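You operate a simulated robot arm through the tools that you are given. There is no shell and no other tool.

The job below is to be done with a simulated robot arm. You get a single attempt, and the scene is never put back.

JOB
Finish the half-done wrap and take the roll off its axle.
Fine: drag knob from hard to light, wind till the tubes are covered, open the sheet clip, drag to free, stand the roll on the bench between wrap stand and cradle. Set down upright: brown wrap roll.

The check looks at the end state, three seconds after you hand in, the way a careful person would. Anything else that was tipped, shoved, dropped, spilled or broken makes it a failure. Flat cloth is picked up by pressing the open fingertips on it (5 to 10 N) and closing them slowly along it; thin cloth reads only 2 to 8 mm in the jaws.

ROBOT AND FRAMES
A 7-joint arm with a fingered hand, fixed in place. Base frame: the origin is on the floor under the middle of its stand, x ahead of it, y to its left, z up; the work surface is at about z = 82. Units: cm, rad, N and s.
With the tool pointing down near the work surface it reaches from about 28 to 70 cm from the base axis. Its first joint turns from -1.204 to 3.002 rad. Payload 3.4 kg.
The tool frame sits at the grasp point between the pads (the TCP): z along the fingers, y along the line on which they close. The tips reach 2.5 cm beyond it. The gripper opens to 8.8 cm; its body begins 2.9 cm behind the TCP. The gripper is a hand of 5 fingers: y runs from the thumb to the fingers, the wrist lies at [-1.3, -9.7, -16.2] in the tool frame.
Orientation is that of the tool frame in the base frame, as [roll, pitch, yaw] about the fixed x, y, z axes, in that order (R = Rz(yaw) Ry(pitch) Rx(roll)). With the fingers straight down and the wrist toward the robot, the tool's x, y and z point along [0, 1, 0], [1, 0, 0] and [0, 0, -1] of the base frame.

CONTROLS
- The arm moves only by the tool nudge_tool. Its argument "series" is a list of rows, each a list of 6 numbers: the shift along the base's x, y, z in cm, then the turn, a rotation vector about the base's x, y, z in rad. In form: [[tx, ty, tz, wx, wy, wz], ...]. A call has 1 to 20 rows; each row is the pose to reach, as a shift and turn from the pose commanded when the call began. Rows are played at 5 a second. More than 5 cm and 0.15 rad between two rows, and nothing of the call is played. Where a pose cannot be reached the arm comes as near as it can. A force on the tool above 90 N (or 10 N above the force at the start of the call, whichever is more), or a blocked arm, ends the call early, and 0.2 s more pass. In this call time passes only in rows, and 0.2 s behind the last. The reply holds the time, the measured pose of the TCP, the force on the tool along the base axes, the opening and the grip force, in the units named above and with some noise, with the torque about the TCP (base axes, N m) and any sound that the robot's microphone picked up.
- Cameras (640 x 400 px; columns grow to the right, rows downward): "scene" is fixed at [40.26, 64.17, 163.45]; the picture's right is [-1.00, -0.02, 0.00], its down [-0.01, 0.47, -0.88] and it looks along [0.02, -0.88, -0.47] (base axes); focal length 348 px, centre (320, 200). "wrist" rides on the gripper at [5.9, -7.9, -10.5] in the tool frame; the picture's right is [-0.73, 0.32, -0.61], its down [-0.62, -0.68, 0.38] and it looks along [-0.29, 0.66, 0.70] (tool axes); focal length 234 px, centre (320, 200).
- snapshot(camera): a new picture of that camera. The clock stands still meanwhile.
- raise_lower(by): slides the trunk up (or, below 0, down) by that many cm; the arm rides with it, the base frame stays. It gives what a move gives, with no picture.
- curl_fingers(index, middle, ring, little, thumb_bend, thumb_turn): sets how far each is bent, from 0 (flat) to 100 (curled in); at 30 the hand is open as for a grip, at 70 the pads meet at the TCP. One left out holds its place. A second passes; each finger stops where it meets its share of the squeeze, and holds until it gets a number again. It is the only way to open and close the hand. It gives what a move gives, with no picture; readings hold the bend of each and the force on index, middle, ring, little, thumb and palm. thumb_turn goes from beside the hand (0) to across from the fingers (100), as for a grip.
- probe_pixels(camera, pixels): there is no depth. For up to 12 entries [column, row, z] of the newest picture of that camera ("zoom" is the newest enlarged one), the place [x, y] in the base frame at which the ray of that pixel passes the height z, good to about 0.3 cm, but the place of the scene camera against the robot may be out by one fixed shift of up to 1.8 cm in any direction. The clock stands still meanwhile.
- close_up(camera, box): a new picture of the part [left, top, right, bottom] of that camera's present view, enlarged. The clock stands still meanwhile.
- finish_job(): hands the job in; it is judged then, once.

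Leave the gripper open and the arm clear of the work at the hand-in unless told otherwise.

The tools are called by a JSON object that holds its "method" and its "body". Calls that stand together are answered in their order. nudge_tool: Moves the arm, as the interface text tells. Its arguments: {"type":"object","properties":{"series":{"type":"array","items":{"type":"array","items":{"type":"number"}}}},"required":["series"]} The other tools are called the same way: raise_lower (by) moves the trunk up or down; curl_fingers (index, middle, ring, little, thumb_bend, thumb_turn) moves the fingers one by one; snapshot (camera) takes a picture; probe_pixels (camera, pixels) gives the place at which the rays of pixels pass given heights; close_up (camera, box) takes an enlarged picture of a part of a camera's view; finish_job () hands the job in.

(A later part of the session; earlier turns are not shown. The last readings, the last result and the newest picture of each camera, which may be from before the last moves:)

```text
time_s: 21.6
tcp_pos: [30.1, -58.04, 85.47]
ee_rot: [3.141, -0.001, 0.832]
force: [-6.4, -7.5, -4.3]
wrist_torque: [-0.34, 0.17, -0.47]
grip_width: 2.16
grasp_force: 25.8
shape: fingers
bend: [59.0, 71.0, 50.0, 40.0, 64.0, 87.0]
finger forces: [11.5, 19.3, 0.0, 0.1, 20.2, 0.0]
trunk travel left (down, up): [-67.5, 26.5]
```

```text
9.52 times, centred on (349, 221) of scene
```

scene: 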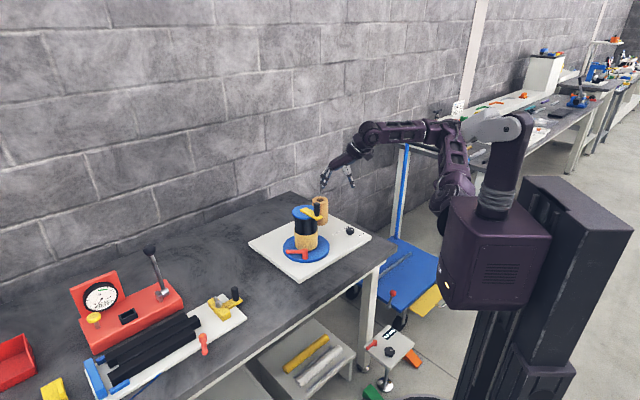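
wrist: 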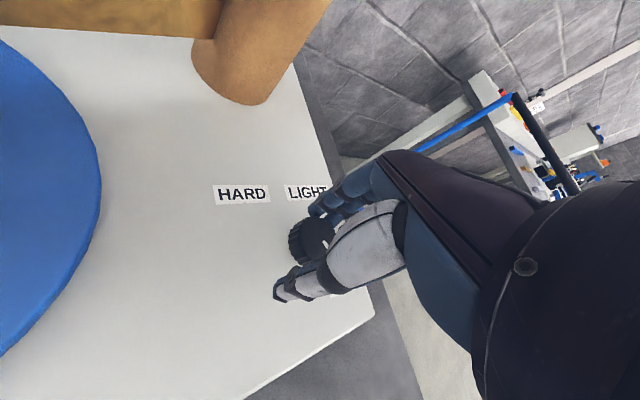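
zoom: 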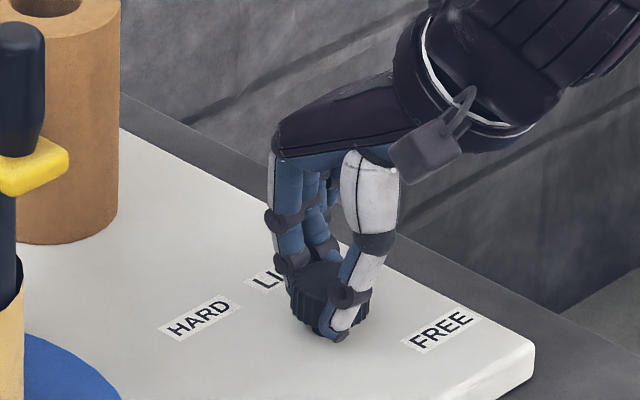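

The torque has reached -0.47 N m and the fingers are strained. I'll open the hand and check how far the mark moved.

{"method": "curl_fingers", "body": {"index": 30, "middle": 30, "ring": 30, "little": 30, "thumb_bend": 30, "thumb_turn": 98}}

{"method": "close_up", "body": {"camera": "scene", "box": [325, 200, 373, 242]}}

{"method": "close_up", "body": {"camera": "wrist", "box": [250, 170, 370, 320]}}

```text
time_s: 22.6
tcp_pos: [30.11, -57.83, 85.54]
ee_rot: [-3.141, 0.0, 0.831]
force: [0.5, 0.1, 0.1]
wrist_torque: [0.0, -0.06, 0.0]
grip_width: 8.45
grasp_force: 0.2
shape: fingers
bend: [30.0, 30.0, 30.0, 30.0, 30.0, 96.0]
finger forces: [0.1, 0.1, 0.0, 0.0, 0.0, 0.1]
trunk travel left (down, up): [-67.5, 26.5]
```

```text
9.52 times, centred on (349, 221) of scene
```

zoom: 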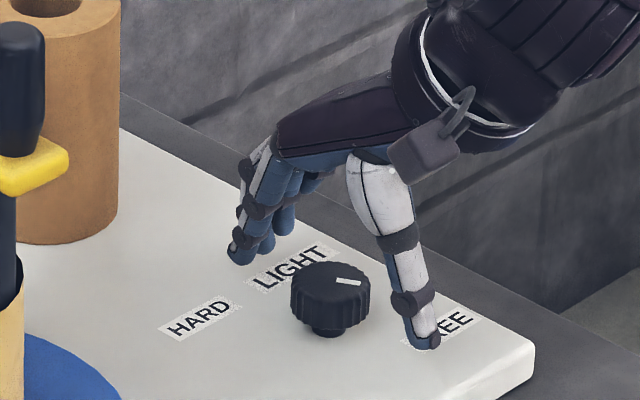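

```text
2.67 times, centred on (310, 245) of wrist
```

zoom: 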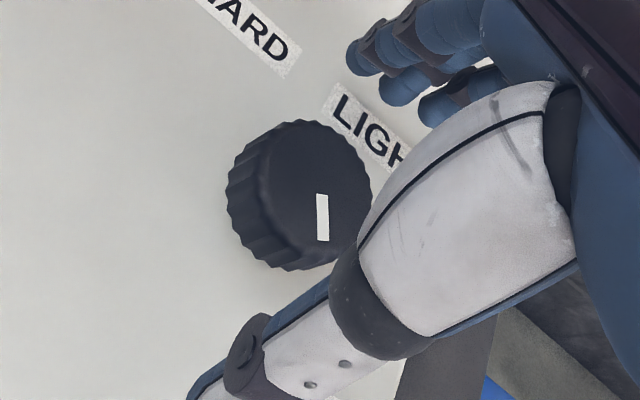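

In the scene zoom the mark at (350, 282) still points toward FREE, although -0.47 N m was reached. Either the knob stops in this direction or the pads slipped. I'll measure the mark's exact angle in this view.

{"method": "close_up", "body": {"camera": "wrist", "box": [270, 200, 350, 280]}}

```text
5.00 times, centred on (310, 240) of wrist
```

zoom: 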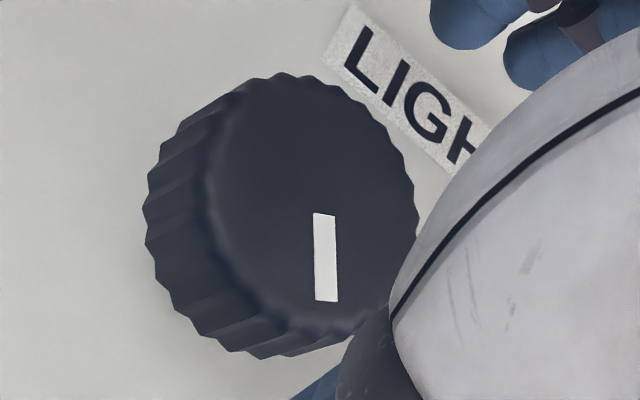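

{"method": "probe_pixels", "body": {"camera": "zoom", "pixels": [[325, 215, 85], [326, 300, 85], [318, 200, 85], [420, 225, 85], [290, 75, 85], [145, 230, 84], [355, 325, 85], [370, 50, 83], [465, 150, 83]]}}

{"method": "close_up", "body": {"camera": "scene", "box": [338, 222, 362, 238]}}

```text
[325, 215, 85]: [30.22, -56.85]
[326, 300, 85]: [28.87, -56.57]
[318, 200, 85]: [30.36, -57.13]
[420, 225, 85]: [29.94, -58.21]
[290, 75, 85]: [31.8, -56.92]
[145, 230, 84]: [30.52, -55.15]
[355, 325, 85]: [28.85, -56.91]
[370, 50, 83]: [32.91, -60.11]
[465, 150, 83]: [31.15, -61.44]
```

```text
16.00 times, centred on (350, 230) of scene
```

zoom: 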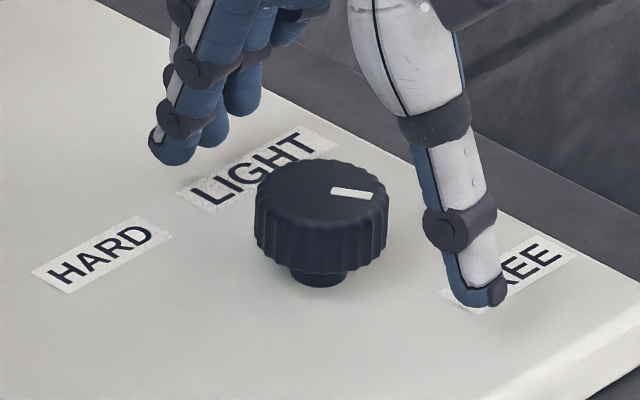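

The mark's angle is unchanged (about 165°), so counter-clockwise is blocked even at 0.47 N m. The labels run HARD, LIGHT, FREE clockwise, and a stop on the counter-clockwise side means the knob may really be at its HARD end, as the job says. I'll re-centre on (30.6, -57.0), grip again and test a gentle clockwise turn.

{"method": "nudge_tool", "body": {"series": [[0.2, 0.35, 0.1, 0, 0, 0], [0.36, 0.67, 0.1, 0, 0, 0]]}}

{"method": "curl_fingers", "body": {"index": 72, "middle": 72, "ring": 45, "little": 40, "thumb_bend": 72}}

{"method": "close_up", "body": {"camera": "wrist", "box": [250, 170, 370, 320]}}

```text
time_s: 23.2
tcp_pos: [30.42, -56.99, 85.65]
ee_rot: [-3.141, 0.001, 0.831]
force: [-0.6, 0.0, 0.7]
wrist_torque: [0.0, 0.02, 0.0]
grip_width: 8.45
grasp_force: 0.0
shape: fingers
bend: [30.0, 30.0, 30.0, 30.0, 30.0, 96.0]
finger forces: [0.1, 0.0, 0.0, 0.1, 0.0, 0.0]
trunk travel left (down, up): [-67.5, 26.5]
```

```text
time_s: 24.2
tcp_pos: [30.54, -57.03, 85.7]
ee_rot: [-3.14, 0.0, 0.83]
force: [6.3, -5.0, 1.1]
wrist_torque: [-0.07, -0.1, 0.02]
grip_width: 2.17
grasp_force: 13.8
shape: fingers
bend: [58.0, 60.0, 45.0, 40.0, 60.0, 99.0]
finger forces: [8.2, 9.7, 0.1, 0.0, 9.4, 0.0]
trunk travel left (down, up): [-67.5, 26.5]
```

```text
2.67 times, centred on (310, 245) of wrist
```

zoom: 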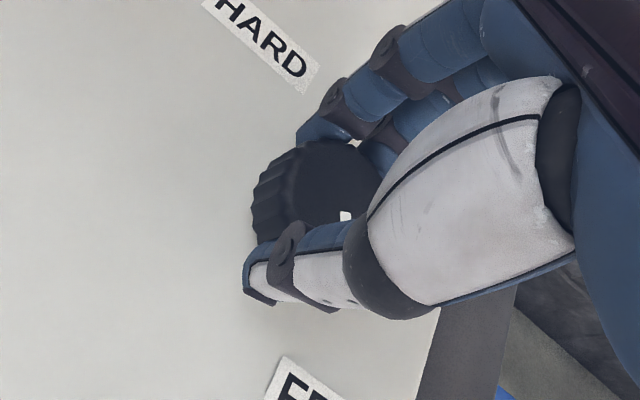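

The grip is well centred (58/60/60, 8 to 10 N each), and the mark's tip is visible at wrist zoom (345, 215). Now a gentle clockwise test of -0.32 rad.

{"method": "nudge_tool", "body": {"series": [[0, 0, 0, 0, 0, -0.08], [0, 0, 0, 0, 0, -0.16], [0, 0, 0, 0, 0, -0.24], [0, 0, 0, 0, 0, -0.32]]}}

{"method": "close_up", "body": {"camera": "wrist", "box": [250, 170, 370, 320]}}

{"method": "close_up", "body": {"camera": "scene", "box": [338, 222, 362, 238]}}

```text
time_s: 25.2
tcp_pos: [30.51, -57.04, 85.72]
ee_rot: [-3.14, 0.003, 0.509]
force: [7.2, -9.6, 4.4]
wrist_torque: [-0.26, -0.15, 0.05]
grip_width: 2.16
grasp_force: 14.2
shape: fingers
bend: [57.0, 59.0, 45.0, 40.0, 62.0, 99.0]
finger forces: [9.4, 10.9, 0.0, 0.0, 8.3, 0.0]
trunk travel left (down, up): [-67.5, 26.5]
```

```text
2.67 times, centred on (310, 245) of wrist
```

zoom: 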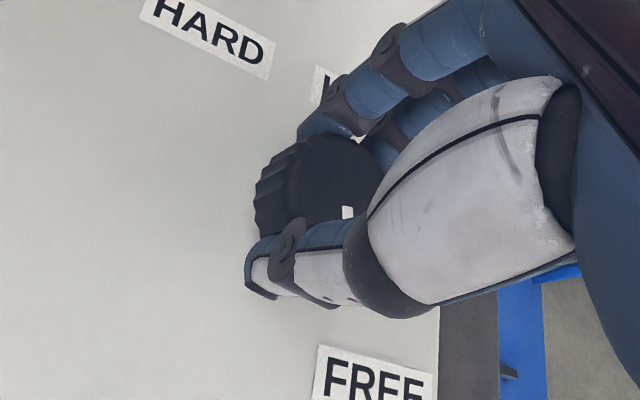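

```text
16.00 times, centred on (350, 230) of scene
```

zoom: 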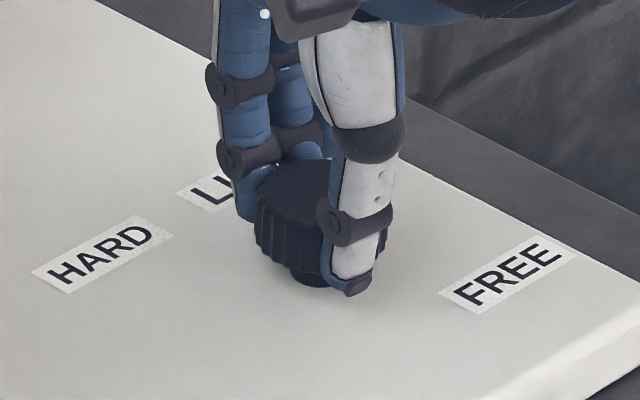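

The mark stayed fixed relative to the hand and the torque is only 0.05 N m, so the knob turns easily clockwise. That means it was at its HARD stop, and the white mark sits roughly opposite the pointing side. I'll keep turning clockwise another 0.72 rad while watching the torque.

{"method": "nudge_tool", "body": {"series": [[0, 0, 0, 0, 0, -0.08], [0, 0, 0, 0, 0, -0.16], [0, 0, 0, 0, 0, -0.24], [0, 0, 0, 0, 0, -0.32], [0, 0, 0, 0, 0, -0.4], [0, 0, 0, 0, 0, -0.48], [0, 0, 0, 0, 0, -0.56], [0, 0, 0, 0, 0, -0.64], [0, 0, 0, 0, 0, -0.72]]}}

{"method": "close_up", "body": {"camera": "wrist", "box": [250, 170, 370, 320]}}

{"method": "close_up", "body": {"camera": "scene", "box": [338, 222, 362, 238]}}

```text
time_s: 27.2
tcp_pos: [30.53, -57.22, 85.57]
ee_rot: [3.141, 0.0, -0.211]
force: [3.2, -13.4, 7.0]
wrist_torque: [-0.3, -0.06, 0.05]
grip_width: 2.19
grasp_force: 15.2
shape: fingers
bend: [55.0, 59.0, 45.0, 40.0, 63.0, 98.0]
finger forces: [11.2, 9.7, 0.0, 0.1, 8.7, 0.0]
trunk travel left (down, up): [-67.5, 26.5]
```

```text
2.67 times, centred on (310, 245) of wrist
```

zoom: 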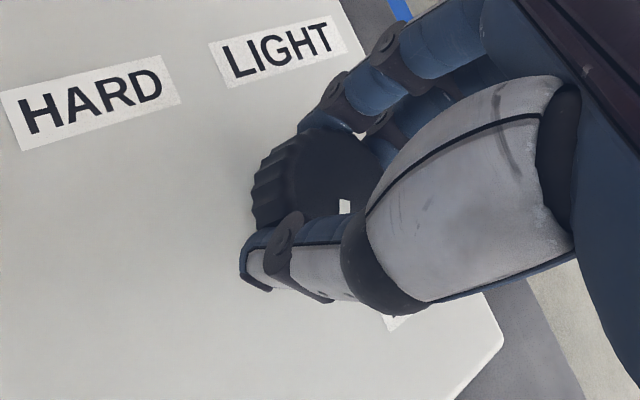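

```text
16.00 times, centred on (350, 230) of scene
```

zoom: 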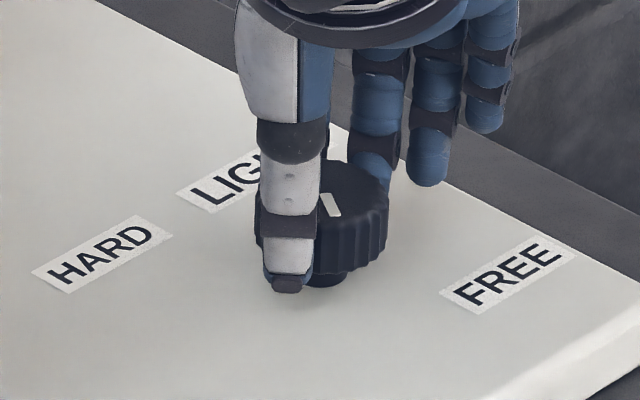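

The knob has turned about 60° clockwise, and the scene zoom shows the mark moved from pointing right to lower-right. The side opposite the mark now faces LIGHT. I'll release and measure the mark's direction exactly against the LIGHT label.

{"method": "curl_fingers", "body": {"index": 30, "middle": 30, "ring": 30, "little": 30, "thumb_bend": 30}}

{"method": "nudge_tool", "body": {"series": [[0, 0, 2, 0, 0, 0], [0, 0, 5, 0, 0, 0], [0, 0, 8, 0, 0, 0], [0, 0, 11, 0, 0, 0]]}}

{"method": "close_up", "body": {"camera": "wrist", "box": [180, 190, 300, 310]}}

{"method": "close_up", "body": {"camera": "scene", "box": [326, 216, 374, 246]}}

```text
time_s: 28.2
tcp_pos: [30.59, -57.01, 85.69]
ee_rot: [3.141, 0.0, -0.209]
force: [-0.6, -0.7, 0.1]
wrist_torque: [0.03, -0.01, 0.0]
grip_width: 8.47
grasp_force: 0.1
shape: fingers
bend: [30.0, 30.0, 30.0, 30.0, 30.0, 96.0]
finger forces: [0.0, 0.1, 0.0, 0.0, 0.0, 0.0]
trunk travel left (down, up): [-67.5, 26.5]
```

```text
time_s: 29.2
tcp_pos: [30.55, -57.01, 96.42]
ee_rot: [3.141, 0.001, -0.208]
force: [0.3, 0.1, 0.5]
wrist_torque: [0.0, -0.01, -0.04]
grip_width: 8.46
grasp_force: 0.1
shape: fingers
bend: [30.0, 30.0, 30.0, 30.0, 30.0, 96.0]
finger forces: [0.0, 0.0, 0.1, 0.0, 0.0, 0.0]
trunk travel left (down, up): [-67.5, 26.5]
```

```text
3.33 times, centred on (240, 250) of wrist
```

zoom: 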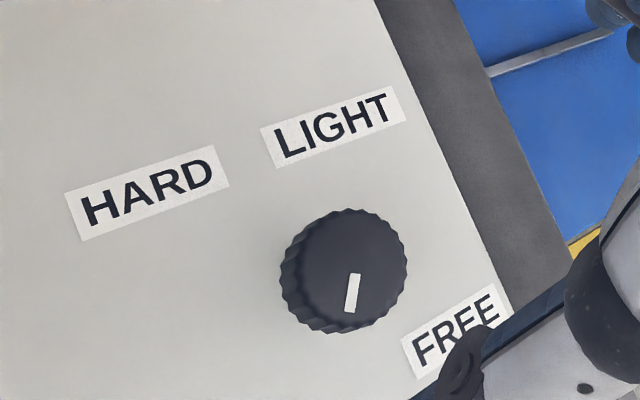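

```text
13.33 times, centred on (350, 231) of scene
```

zoom: 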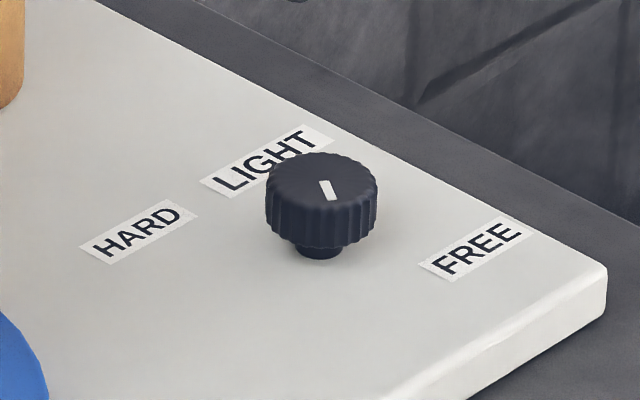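

I'll probe the mark's endpoints (355, 275) and (349, 312) in the wrist zoom. The newest zoom is now the scene one, so I'll retake the wrist one first.

{"method": "close_up", "body": {"camera": "wrist", "box": [220, 230, 280, 290]}}

```text
6.67 times, centred on (250, 260) of wrist
```

zoom: 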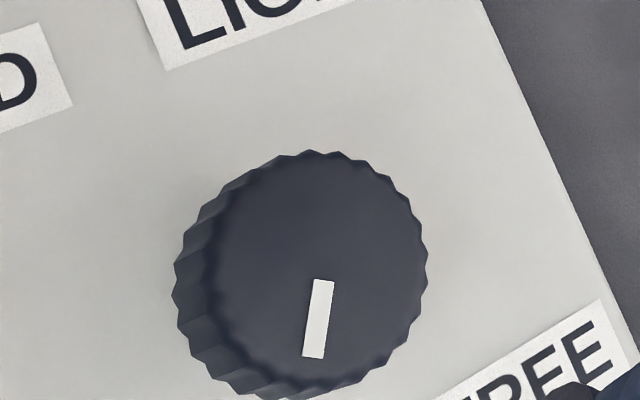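

{"method": "probe_pixels", "body": {"camera": "zoom", "pixels": [[322, 281, 85], [313, 356, 85], [323, 260, 85], [428, 258, 85], [318, 150, 85], [215, 280, 85]]}}

{"method": "snapshot", "body": {"camera": "wrist"}}

```text
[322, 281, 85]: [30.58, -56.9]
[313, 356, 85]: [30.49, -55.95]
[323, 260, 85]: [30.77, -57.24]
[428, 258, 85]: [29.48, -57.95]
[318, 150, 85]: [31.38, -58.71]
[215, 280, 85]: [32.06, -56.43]
```

```text
taken
```

wrist: 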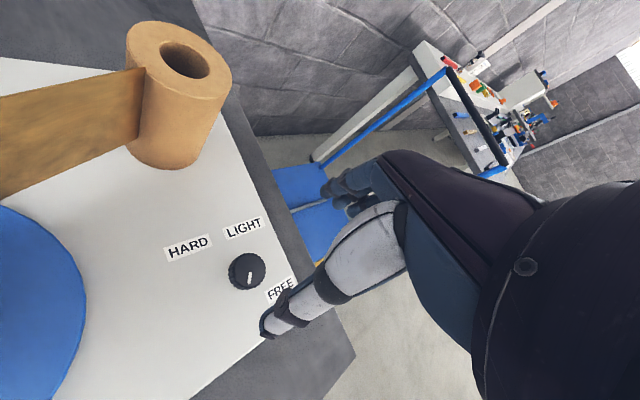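

The mark now points at 104°, so its opposite side points at -76°, exactly toward the LIGHT label. HARD was the stop, so the knob is now at LIGHT.

Next is the crank. The sheet leaves the roll on its +x side and goes behind the tubes' +x side, so winding should be counter-clockwise from above. I'll rise and move toward the crank for a good look first.

{"method": "nudge_tool", "body": {"series": [[0, 0.5, 4, 0, 0, 0.1], [0, 1, 8, 0, 0, 0.2], [0, 2, 12, 0, 0, 0.32], [0, 4, 16, 0, 0, 0.45], [0.5, 6, 20, 0, 0, 0.58], [1, 8, 22, 0, 0, 0.71], [1.5, 10, 22, 0, 0, 0.84], [2, 11, 22, 0, 0, 0.98]]}}

{"method": "snapshot", "body": {"camera": "wrist"}}

```text
time_s: 31.0
tcp_pos: [32.71, -46.1, 118.73]
ee_rot: [-3.141, 0.003, 0.773]
force: [-0.4, 0.4, 0.4]
wrist_torque: [0.01, -0.02, -0.02]
grip_width: 8.47
grasp_force: 0.0
shape: fingers
bend: [30.0, 30.0, 30.0, 30.0, 30.0, 96.0]
finger forces: [0.1, 0.0, 0.0, 0.0, 0.0, 0.1]
trunk travel left (down, up): [-67.5, 26.5]
```

```text
taken
```

wrist: 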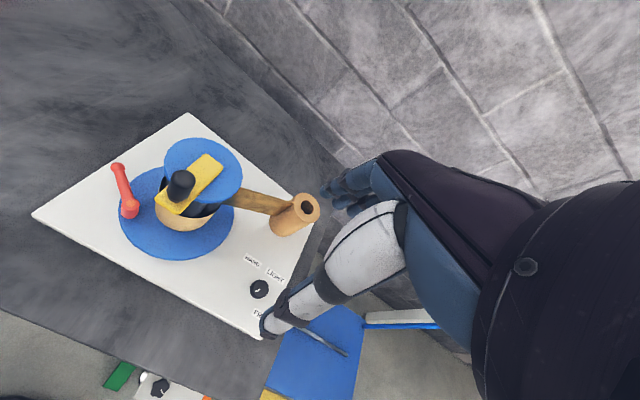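

I'll zoom on the tower from here to see the crank, the sheet's contact sides and the clip.

{"method": "close_up", "body": {"camera": "wrist", "box": [100, 120, 330, 270]}}

{"method": "close_up", "body": {"camera": "scene", "box": [270, 185, 350, 275]}}

```text
2.67 times, centred on (215, 195) of wrist
```

zoom: 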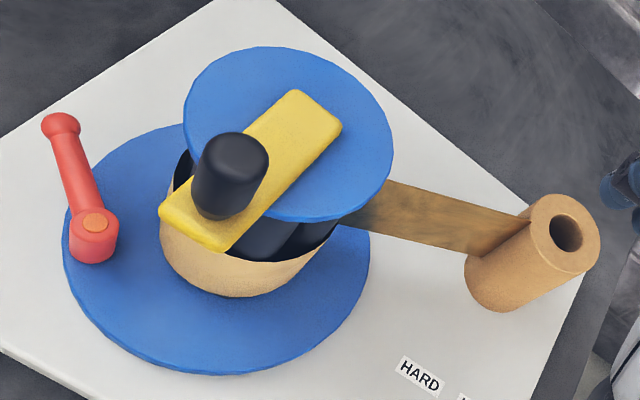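

```text
4.44 times, centred on (310, 230) of scene
```

zoom: 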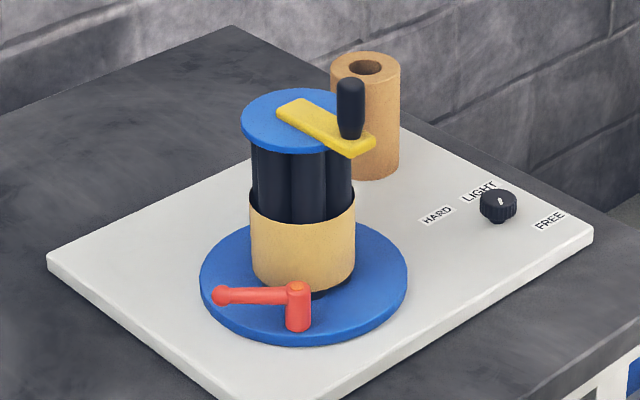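

I'll probe the top disc's rim and centre, the handle, and the sheet ends in this full wrist picture.

{"method": "probe_pixels", "body": {"camera": "wrist", "pixels": [[203, 170.3, 99.5], [163.7, 168.8, 99.5], [242, 176.3, 99.5], [196.3, 137.3, 99.5], [203.8, 203.2, 99.5], [184.3, 178.1, 105.4], [175.5, 204, 101], [307, 207, 95], [133, 204, 89], [118, 166, 89], [240, 190, 93], [290, 200, 93]]}}

{"method": "probe_pixels", "body": {"camera": "wrist", "pixels": [[119, 225, 84.5], [233, 212, 84.5], [178, 260, 84.5], [184.3, 178.1, 104], [243, 206, 87], [275, 215, 87], [129, 206, 87]]}}

```text
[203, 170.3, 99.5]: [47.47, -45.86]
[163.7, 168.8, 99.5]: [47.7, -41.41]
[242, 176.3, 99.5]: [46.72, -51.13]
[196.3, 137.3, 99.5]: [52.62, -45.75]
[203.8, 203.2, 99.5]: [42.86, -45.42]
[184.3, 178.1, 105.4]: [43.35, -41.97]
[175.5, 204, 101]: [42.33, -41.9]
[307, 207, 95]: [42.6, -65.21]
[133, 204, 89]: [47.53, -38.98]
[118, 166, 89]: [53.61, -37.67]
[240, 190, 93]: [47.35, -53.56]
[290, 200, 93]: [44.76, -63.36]
```

```text
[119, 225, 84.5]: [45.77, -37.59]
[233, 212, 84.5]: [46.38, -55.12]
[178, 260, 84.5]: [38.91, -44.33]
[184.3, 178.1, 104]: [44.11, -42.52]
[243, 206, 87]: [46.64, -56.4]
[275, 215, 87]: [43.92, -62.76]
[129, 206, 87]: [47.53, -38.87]
```

The axis is about (47.7, -46.3) and the handle at (43.35, -42.1) with a turning radius of about 6.1 cm. The sheet passes on the +x side of the axis, so winding is counter-clockwise. I'll move above the handle at z 113.

{"method": "nudge_tool", "body": {"series": [[2.7, 1.0, -1, 0, 0, 0], [5.4, 2.0, -2, 0, 0, 0], [8.1, 3.0, -4, 0, 0, 0], [10.7, 4.0, -5.7, 0, 0, 0]]}}

{"method": "snapshot", "body": {"camera": "wrist"}}

{"method": "close_up", "body": {"camera": "scene", "box": [260, 150, 370, 260]}}

```text
time_s: 32.0
tcp_pos: [43.44, -41.86, 113.11]
ee_rot: [-3.141, -0.002, 0.769]
force: [0.4, -0.8, 0.1]
wrist_torque: [-0.02, 0.02, 0.02]
grip_width: 8.49
grasp_force: 0.1
shape: fingers
bend: [30.0, 30.0, 30.0, 30.0, 30.0, 96.0]
finger forces: [0.0, 0.1, 0.0, 0.0, 0.0, 0.0]
trunk travel left (down, up): [-67.5, 26.5]
```

```text
taken
```

wrist: 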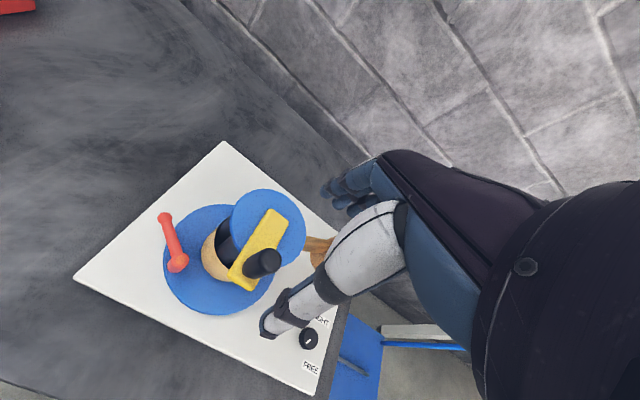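

```text
3.64 times, centred on (315, 205) of scene
```

zoom: 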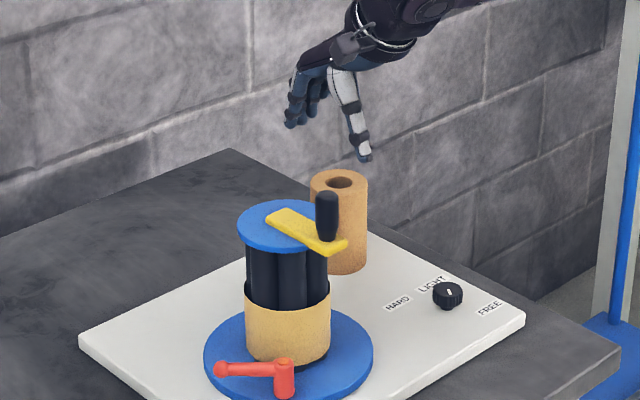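

The hand is above the handle, which the wrist camera sees at about (264, 261). I'll zoom and probe its top centre before descending.

{"method": "close_up", "body": {"camera": "wrist", "box": [200, 180, 320, 300]}}

{"method": "probe_pixels", "body": {"camera": "wrist", "pixels": [[270, 259, 105.4], [270, 259, 105], [247, 272, 101]]}}

```text
3.33 times, centred on (260, 240) of wrist
```

zoom: 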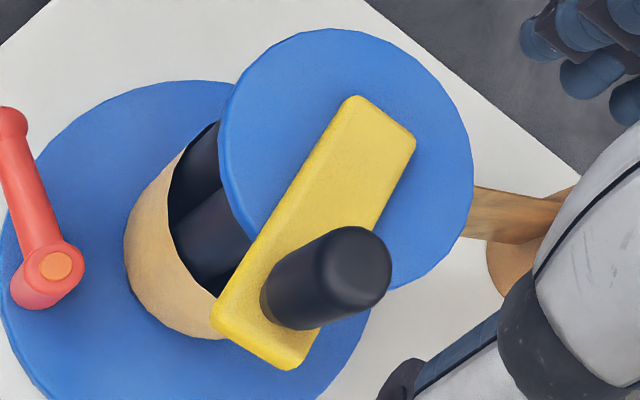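

```text
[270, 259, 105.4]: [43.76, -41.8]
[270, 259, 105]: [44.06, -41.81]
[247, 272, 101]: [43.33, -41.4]
```

The handle top reads (43.6, -41.9), matching the TCP at (43.4, -41.9). I'll descend to z 103.7 with the force watched.

{"method": "nudge_tool", "body": {"series": [[0.1, -0.05, -2.5, 0, 0, 0], [0.1, -0.05, -5, 0, 0, 0], [0.1, -0.05, -7, 0, 0, 0], [0.1, -0.05, -8.3, 0, 0, 0], [0.1, -0.05, -9.3, 0, 0, 0]]}}

{"method": "close_up", "body": {"camera": "wrist", "box": [240, 160, 400, 320]}}

{"method": "close_up", "body": {"camera": "scene", "box": [280, 170, 350, 240]}}

```text
time_s: 33.2
tcp_pos: [43.51, -42.02, 103.82]
ee_rot: [-3.141, 0.0, 0.77]
force: [0.2, -0.2, 0.5]
wrist_torque: [0.03, -0.04, -0.01]
grip_width: 8.46
grasp_force: 0.1
shape: fingers
bend: [30.0, 30.0, 30.0, 30.0, 30.0, 96.0]
finger forces: [0.0, 0.0, 0.1, 0.0, 0.1, 0.1]
trunk travel left (down, up): [-67.5, 26.5]
```

```text
2.50 times, centred on (320, 240) of wrist
```

zoom: 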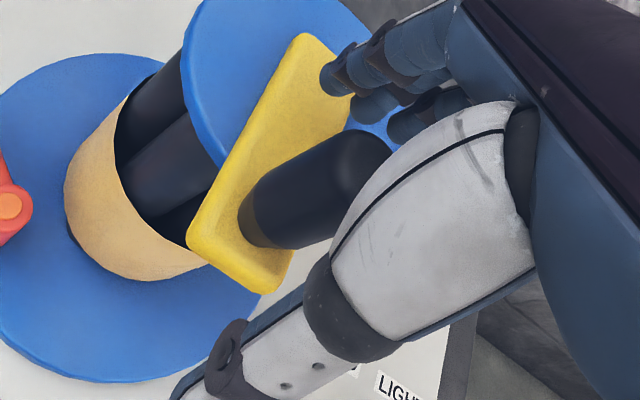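

```text
5.71 times, centred on (315, 205) of scene
```

zoom: 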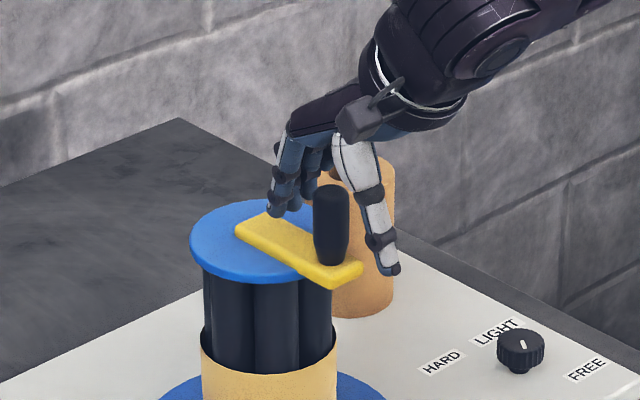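

The handle lies between thumb and fingers, and the TCP is within 0.4 cm of its axis. I'll nudge (+0.25, +0.1) and close on it.

{"method": "nudge_tool", "body": {"series": [[0.15, 0.05, 0, 0, 0, 0], [0.25, 0.1, 0, 0, 0, 0]]}}

{"method": "curl_fingers", "body": {"index": 66, "middle": 66, "ring": 45, "little": 40, "thumb_bend": 66}}

{"method": "close_up", "body": {"camera": "wrist", "box": [240, 160, 400, 320]}}

{"method": "close_up", "body": {"camera": "scene", "box": [280, 170, 350, 240]}}

```text
time_s: 33.8
tcp_pos: [43.73, -41.95, 103.79]
ee_rot: [-3.141, -0.002, 0.771]
force: [0.6, -0.9, 0.0]
wrist_torque: [0.01, -0.02, -0.01]
grip_width: 8.48
grasp_force: 0.1
shape: fingers
bend: [30.0, 30.0, 30.0, 30.0, 30.0, 96.0]
finger forces: [0.0, 0.1, 0.0, 0.1, 0.0, 0.0]
trunk travel left (down, up): [-67.5, 26.5]
```

```text
time_s: 34.8
tcp_pos: [43.68, -42.03, 103.81]
ee_rot: [3.14, -0.001, 0.77]
force: [2.8, -2.5, 1.7]
wrist_torque: [-0.09, -0.07, -0.01]
grip_width: 1.45
grasp_force: 4.3
shape: fingers
bend: [62.0, 63.0, 45.0, 40.0, 63.0, 100.0]
finger forces: [2.8, 3.0, 0.0, 0.1, 2.0, 0.0]
trunk travel left (down, up): [-67.5, 26.5]
```

```text
2.50 times, centred on (320, 240) of wrist
```

zoom: 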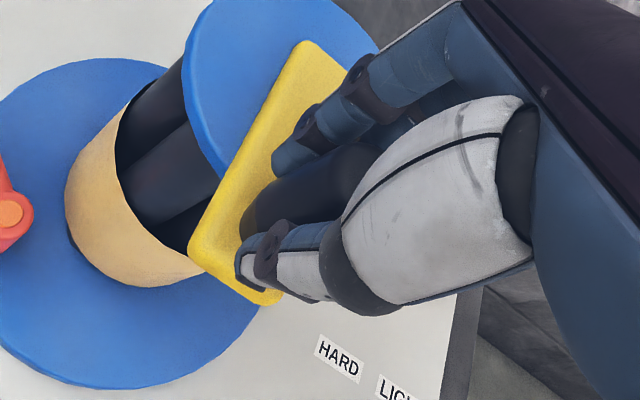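

```text
5.71 times, centred on (315, 205) of scene
```

zoom: 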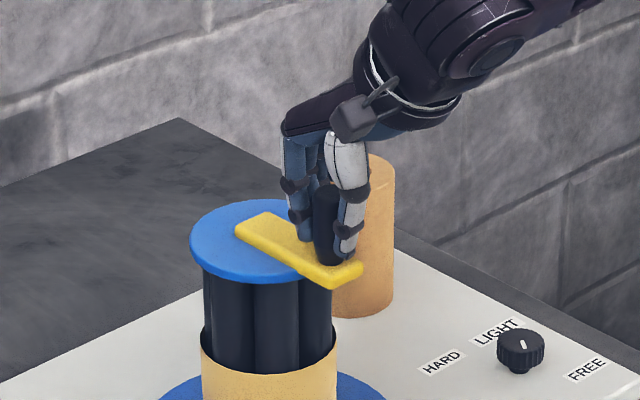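

The handle is held evenly (62/63/63). I'll test a small counter-clockwise crank motion of 18° along the arc about (47.7, -46.3) and read the force.

{"method": "nudge_tool", "body": {"series": [[-0.42, -0.45, 0, 0, 0, 0], [-0.8, -0.94, 0, 0, 0, 0], [-1.12, -1.46, 0, 0, 0, 0]]}}

{"method": "close_up", "body": {"camera": "scene", "box": [260, 170, 370, 280]}}

{"method": "close_up", "body": {"camera": "wrist", "box": [100, 100, 420, 320]}}

```text
time_s: 35.6
tcp_pos: [42.56, -43.44, 103.7]
ee_rot: [3.139, 0.0, 0.772]
force: [8.1, -1.5, 5.2]
wrist_torque: [-0.09, -0.24, 0.1]
grip_width: 1.37
grasp_force: 5.7
shape: fingers
bend: [62.0, 61.0, 45.0, 40.0, 64.0, 100.0]
finger forces: [5.6, 4.3, 0.0, 0.1, 0.9, 0.1]
trunk travel left (down, up): [-67.5, 26.5]
```

```text
3.64 times, centred on (315, 225) of scene
```

zoom: 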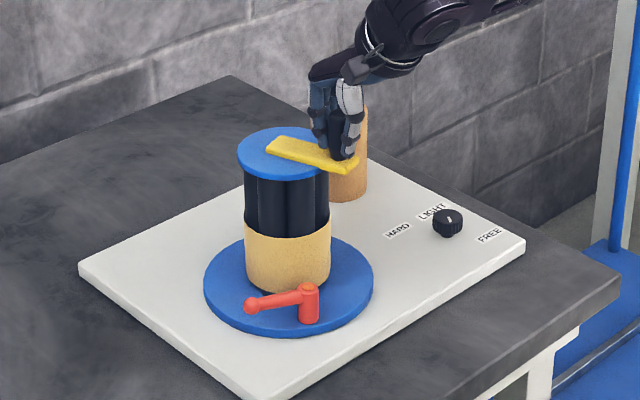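

```text
1.82 times, centred on (260, 210) of wrist
```

zoom: 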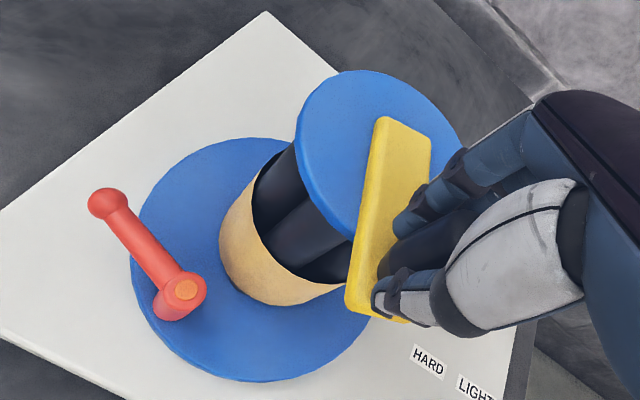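

The crank moves: the arm and the red clip on the turntable rotated together, with only about 3 N tangential and 8 N inward. My arc is slightly too wide, so I'll use r = 5.8 about (47.85, -46.3), firm the grip a little, and continue 80° counter-clockwise.

{"method": "curl_fingers", "body": {"index": 72, "middle": 72, "thumb_bend": 74}}

{"method": "nudge_tool", "body": {"series": [[-0.14, -0.81, 0, 0, 0, 0], [-0.38, -1.59, 0, 0, 0, 0], [-0.51, -2.38, 0, 0, 0, 0], [-0.52, -3.19, 0, 0, 0, 0], [-0.42, -4.0, 0, 0, 0, 0], [-0.21, -4.78, 0, 0, 0, 0], [0.1, -5.52, 0, 0, 0, 0], [0.52, -6.22, 0, 0, 0, 0], [1.03, -6.85, 0, 0, 0, 0], [1.62, -7.4, 0, 0, 0, 0]]}}

{"method": "close_up", "body": {"camera": "scene", "box": [260, 170, 370, 280]}}

{"method": "close_up", "body": {"camera": "wrist", "box": [100, 100, 420, 320]}}

```text
time_s: 36.6
tcp_pos: [42.49, -43.57, 103.51]
ee_rot: [-3.138, 0.0, 0.771]
force: [9.3, -3.0, 4.3]
wrist_torque: [-0.09, -0.21, 0.09]
grip_width: 1.07
grasp_force: 12.5
shape: fingers
bend: [60.0, 61.0, 45.0, 40.0, 67.0, 100.0]
finger forces: [9.5, 8.5, 0.0, 0.1, 6.4, 0.1]
trunk travel left (down, up): [-67.5, 26.5]
```

```text
time_s: 38.8
tcp_pos: [44.41, -50.49, 103.62]
ee_rot: [-3.14, 0.002, 0.774]
force: [12.2, 17.9, -8.6]
wrist_torque: [0.36, -0.2, 0.14]
grip_width: 0.01
grasp_force: 13.8
shape: fingers
bend: [72.0, 62.0, 45.0, 40.0, 69.0, 99.0]
finger forces: [16.3, 6.7, 0.0, 0.0, 5.1, 0.0]
trunk travel left (down, up): [-67.5, 26.5]
```

```text
3.64 times, centred on (315, 225) of scene
```

zoom: 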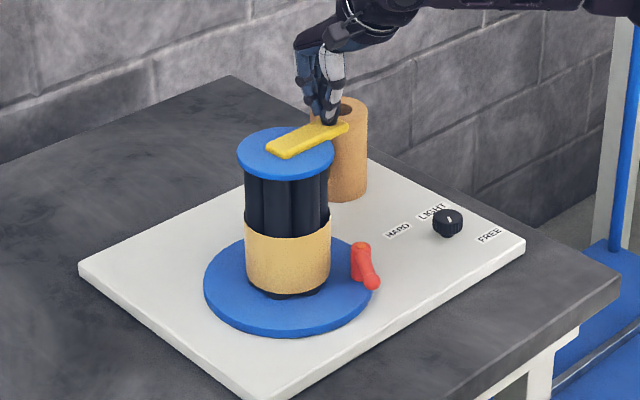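

```text
1.82 times, centred on (260, 210) of wrist
```

zoom: 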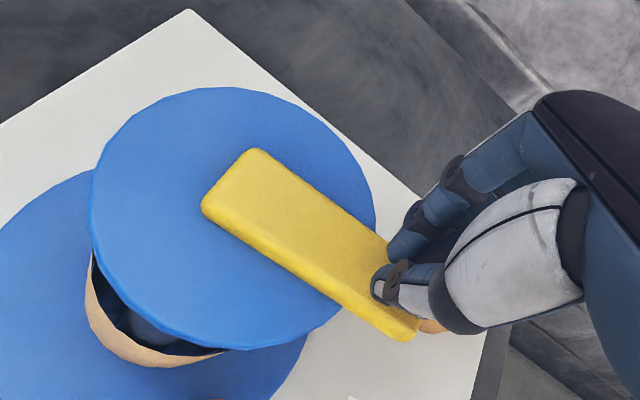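

The crank has turned about 95° so far. But the inward pull grew to about 21 N and the index is over-closed, so the handle is creeping toward one side of the grip. I'll look closely before continuing.

{"method": "close_up", "body": {"camera": "scene", "box": [295, 170, 345, 215]}}

{"method": "close_up", "body": {"camera": "wrist", "box": [260, 170, 380, 300]}}

{"method": "snapshot", "body": {"camera": "wrist"}}

```text
8.89 times, centred on (320, 192) of scene
```

zoom: 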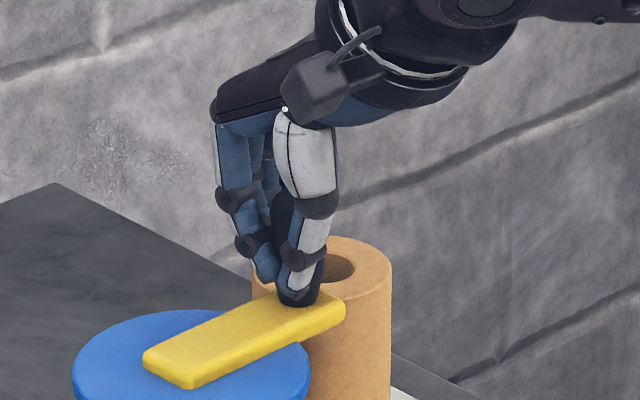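

```text
3.08 times, centred on (320, 235) of wrist
```

zoom: 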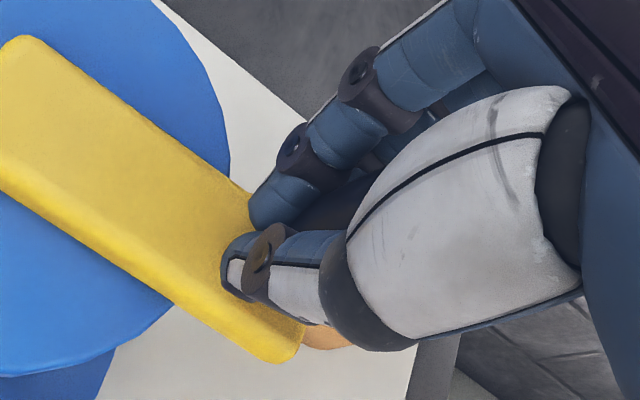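

```text
taken
```

wrist: 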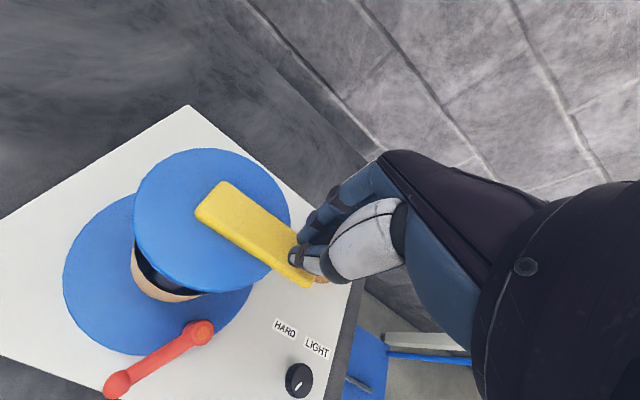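

The handle has slid toward the thumb's -x side, meaning my arc was a bit too small here. I'll probe the disc's rim and the yellow arm's tip in this picture to pin down the axis and radius.

{"method": "probe_pixels", "body": {"camera": "wrist", "pixels": [[133, 222, 99.5], [291, 222, 99.5], [207, 148, 99.5], [215, 293, 99.5], [212, 220, 99.5], [203, 200, 101], [300, 275, 101], [64, 270, 84.5], [252, 290, 84.5], [130, 355, 84.5], [306, 262, 101]]}}

```text
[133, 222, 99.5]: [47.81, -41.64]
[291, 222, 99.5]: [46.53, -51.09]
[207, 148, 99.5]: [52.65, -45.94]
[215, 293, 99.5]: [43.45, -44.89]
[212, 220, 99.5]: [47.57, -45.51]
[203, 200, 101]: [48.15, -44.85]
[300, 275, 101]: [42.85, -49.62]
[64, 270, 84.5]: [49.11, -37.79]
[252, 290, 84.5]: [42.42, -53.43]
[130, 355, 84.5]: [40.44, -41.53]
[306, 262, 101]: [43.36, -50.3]
```

{"method": "probe_pixels", "body": {"camera": "scene", "pixels": [[317.75, 203.2, 100.8], [317, 216, 100.8], [302, 209, 99.5], [304, 211, 99.5]]}}

{"method": "close_up", "body": {"camera": "wrist", "box": [120, 135, 330, 310]}}

```text
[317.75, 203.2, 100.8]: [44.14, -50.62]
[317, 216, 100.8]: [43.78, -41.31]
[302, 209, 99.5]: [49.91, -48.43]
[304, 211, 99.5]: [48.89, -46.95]
```

```text
2.29 times, centred on (225, 222) of wrist
```

zoom: 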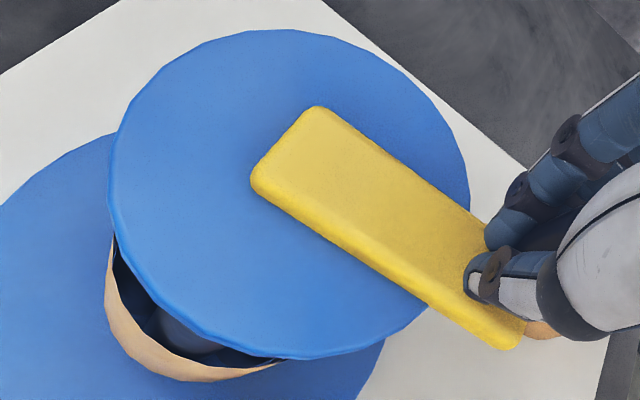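

The axis is confirmed near (47.85, -46.3), and the handle is now at about (43.95, -51.2), so the radius is nearer 6.2 cm. I'll loosen the grip, recentre the hand by (-0.5, -0.7) and regrip.

{"method": "curl_fingers", "body": {"index": 48, "middle": 48, "thumb_bend": 50}}

{"method": "close_up", "body": {"camera": "scene", "box": [295, 170, 345, 215]}}

{"method": "close_up", "body": {"camera": "wrist", "box": [260, 170, 380, 300]}}

```text
time_s: 39.8
tcp_pos: [44.23, -50.4, 103.95]
ee_rot: [3.139, 0.002, 0.772]
force: [9.4, 18.9, 0.4]
wrist_torque: [0.41, -0.15, 0.47]
grip_width: 3.07
grasp_force: 10.7
shape: fingers
bend: [59.0, 46.0, 45.0, 40.0, 50.0, 98.0]
finger forces: [21.0, 1.2, 0.0, 0.1, 0.0, 0.1]
trunk travel left (down, up): [-67.5, 26.5]
```

```text
8.89 times, centred on (320, 192) of scene
```

zoom: 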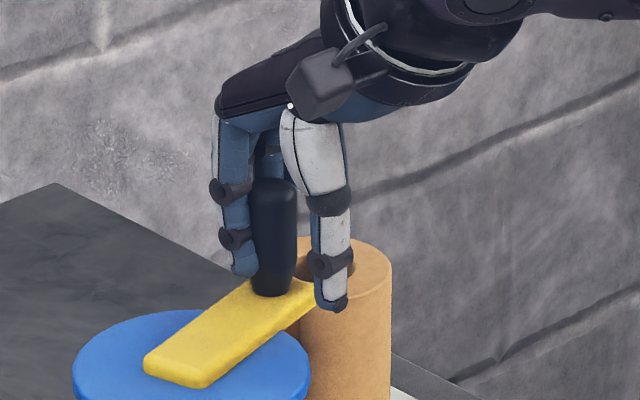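

```text
3.08 times, centred on (320, 235) of wrist
```

zoom: 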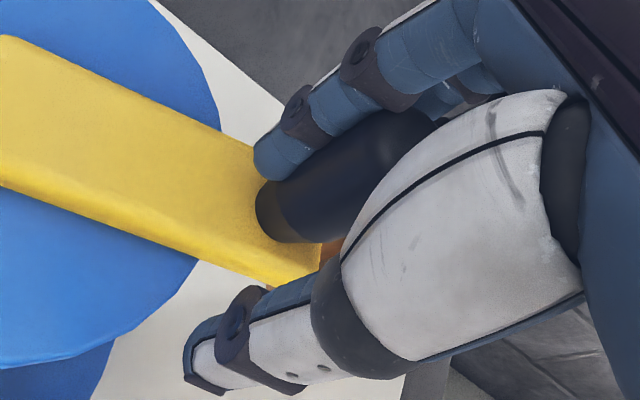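

The index is wedged beside the handle with 21 N sideways along the tool x axis. I'll first ease the hand (+0.4, +0.4) to unload it, then open fully.

{"method": "nudge_tool", "body": {"series": [[0.2, 0.2, 0, 0, 0, 0], [0.4, 0.45, 0, 0, 0, 0]]}}

{"method": "curl_fingers", "body": {"index": 30, "middle": 30, "ring": 30, "little": 30, "thumb_bend": 30}}

{"method": "snapshot", "body": {"camera": "wrist"}}

{"method": "close_up", "body": {"camera": "scene", "box": [290, 160, 350, 220]}}

```text
time_s: 40.4
tcp_pos: [44.5, -50.63, 103.73]
ee_rot: [3.14, 0.001, 0.768]
force: [0.8, 0.2, 0.2]
wrist_torque: [0.0, 0.01, 0.0]
grip_width: 4.32
grasp_force: 0.0
shape: fingers
bend: [48.0, 48.0, 45.0, 40.0, 50.0, 98.0]
finger forces: [0.0, 0.2, 0.0, 0.0, 0.0, 0.0]
trunk travel left (down, up): [-67.5, 26.5]
```

```text
time_s: 41.4
tcp_pos: [44.5, -50.36, 103.73]
ee_rot: [3.14, -0.001, 0.771]
force: [-0.5, 0.0, -0.8]
wrist_torque: [0.01, 0.04, -0.01]
grip_width: 8.46
grasp_force: 0.1
shape: fingers
bend: [30.0, 30.0, 30.0, 30.0, 30.0, 96.0]
finger forces: [0.0, 0.0, 0.0, 0.1, 0.0, 0.0]
trunk travel left (down, up): [-67.5, 26.5]
```

```text
taken
```

wrist: 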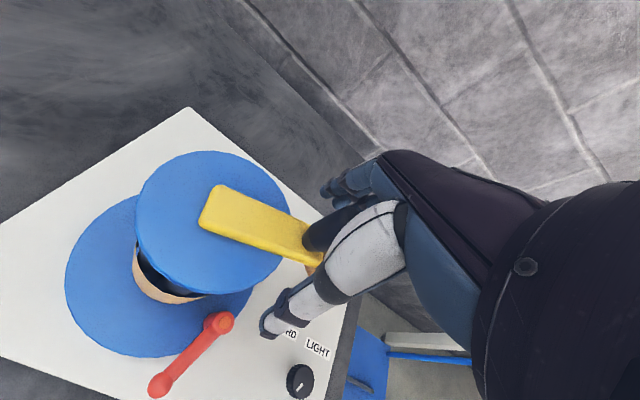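

```text
6.67 times, centred on (320, 190) of scene
```

zoom: 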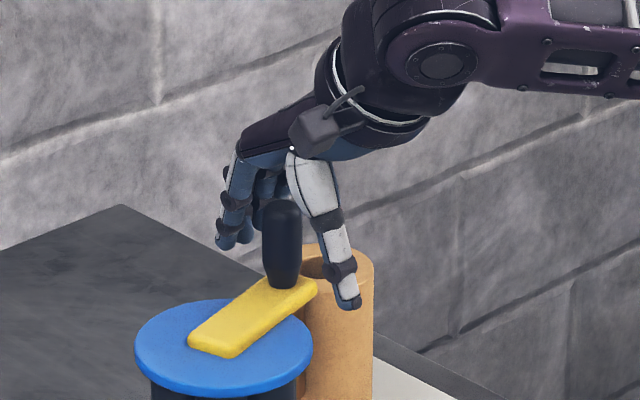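

The hand is open and free of the handle. I'll locate the handle now with a wrist zoom and a scene probe.

{"method": "close_up", "body": {"camera": "wrist", "box": [180, 150, 400, 310]}}

{"method": "probe_pixels", "body": {"camera": "scene", "pixels": [[314.5, 202.5, 100.8], [314.3, 191, 105.4], [317, 216, 100.8], [318.6, 203.8, 105.4]]}}

```text
2.50 times, centred on (290, 230) of wrist
```

zoom: 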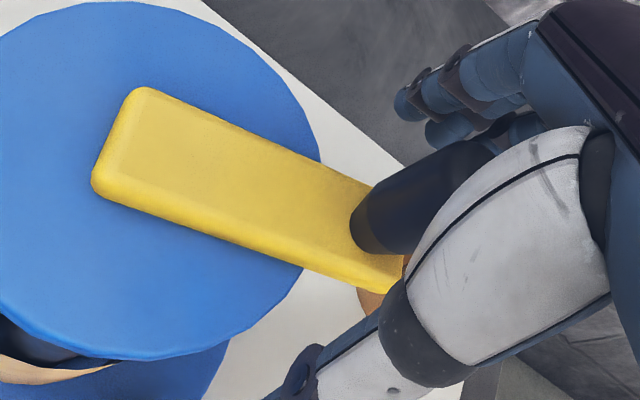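

```text
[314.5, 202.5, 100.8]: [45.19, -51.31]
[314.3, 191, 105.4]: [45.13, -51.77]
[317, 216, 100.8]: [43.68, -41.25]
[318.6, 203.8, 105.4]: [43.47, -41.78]
```

The handle is now at about (45.0, -51.8), at an angle of 242.6° with r about 6.2. Before regripping I'll check how the wrap on the tubes has changed after about 107° of turning.

{"method": "close_up", "body": {"camera": "scene", "box": [270, 185, 350, 275]}}

```text
4.44 times, centred on (310, 230) of scene
```

zoom: 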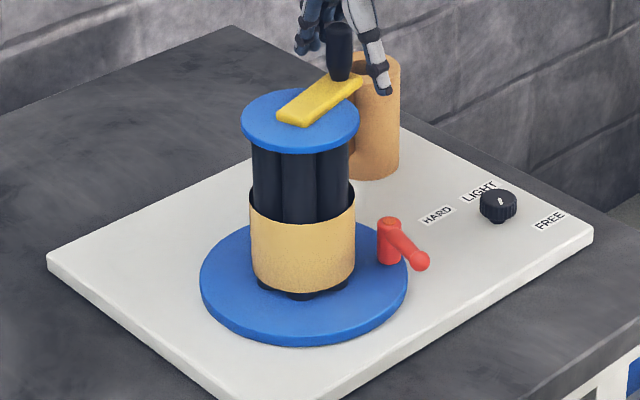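

The wrap looks slightly higher. I'll recentre on the handle (shift +0.4, -1.44), regrip, and continue on the corrected arc with r = 6.2.

{"method": "nudge_tool", "body": {"series": [[0.2, -0.7, 0, 0, 0, 0], [0.4, -1.44, 0, 0, 0, 0]]}}

{"method": "curl_fingers", "body": {"index": 68, "middle": 68, "ring": 45, "little": 40, "thumb_bend": 70}}

{"method": "close_up", "body": {"camera": "scene", "box": [295, 165, 345, 215]}}

{"method": "close_up", "body": {"camera": "wrist", "box": [240, 160, 400, 300]}}

```text
time_s: 42.0
tcp_pos: [45.11, -51.72, 103.68]
ee_rot: [3.141, 0.0, 0.77]
force: [-0.6, 0.1, -0.2]
wrist_torque: [-0.05, -0.01, 0.01]
grip_width: 8.46
grasp_force: 0.1
shape: fingers
bend: [30.0, 30.0, 30.0, 30.0, 30.0, 96.0]
finger forces: [0.0, 0.1, 0.0, 0.1, 0.0, 0.0]
trunk travel left (down, up): [-67.5, 26.5]
```

```text
time_s: 43.0
tcp_pos: [45.05, -51.83, 103.71]
ee_rot: [-3.14, 0.0, 0.771]
force: [0.3, -2.0, -0.5]
wrist_torque: [-0.03, 0.0, 0.0]
grip_width: 1.36
grasp_force: 5.7
shape: fingers
bend: [63.0, 64.0, 45.0, 40.0, 63.0, 100.0]
finger forces: [2.7, 3.5, 0.1, 0.0, 5.1, 0.0]
trunk travel left (down, up): [-67.5, 26.5]
```

```text
8.00 times, centred on (320, 190) of scene
```

zoom: 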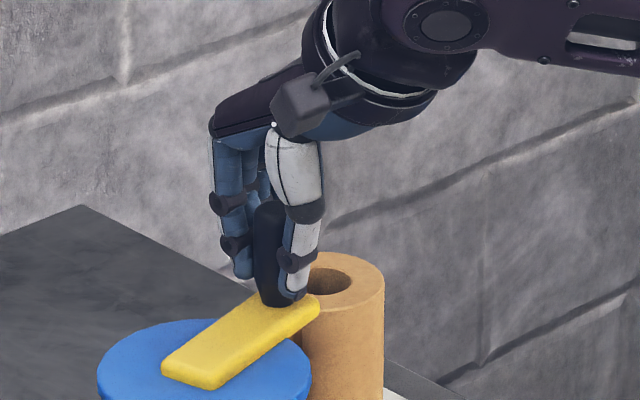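

```text
2.86 times, centred on (320, 230) of wrist
```

zoom: 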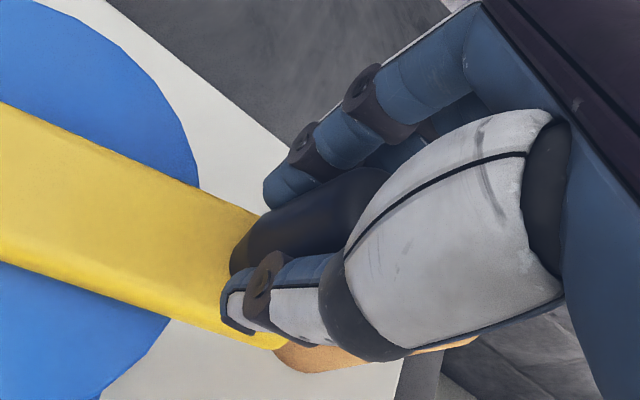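

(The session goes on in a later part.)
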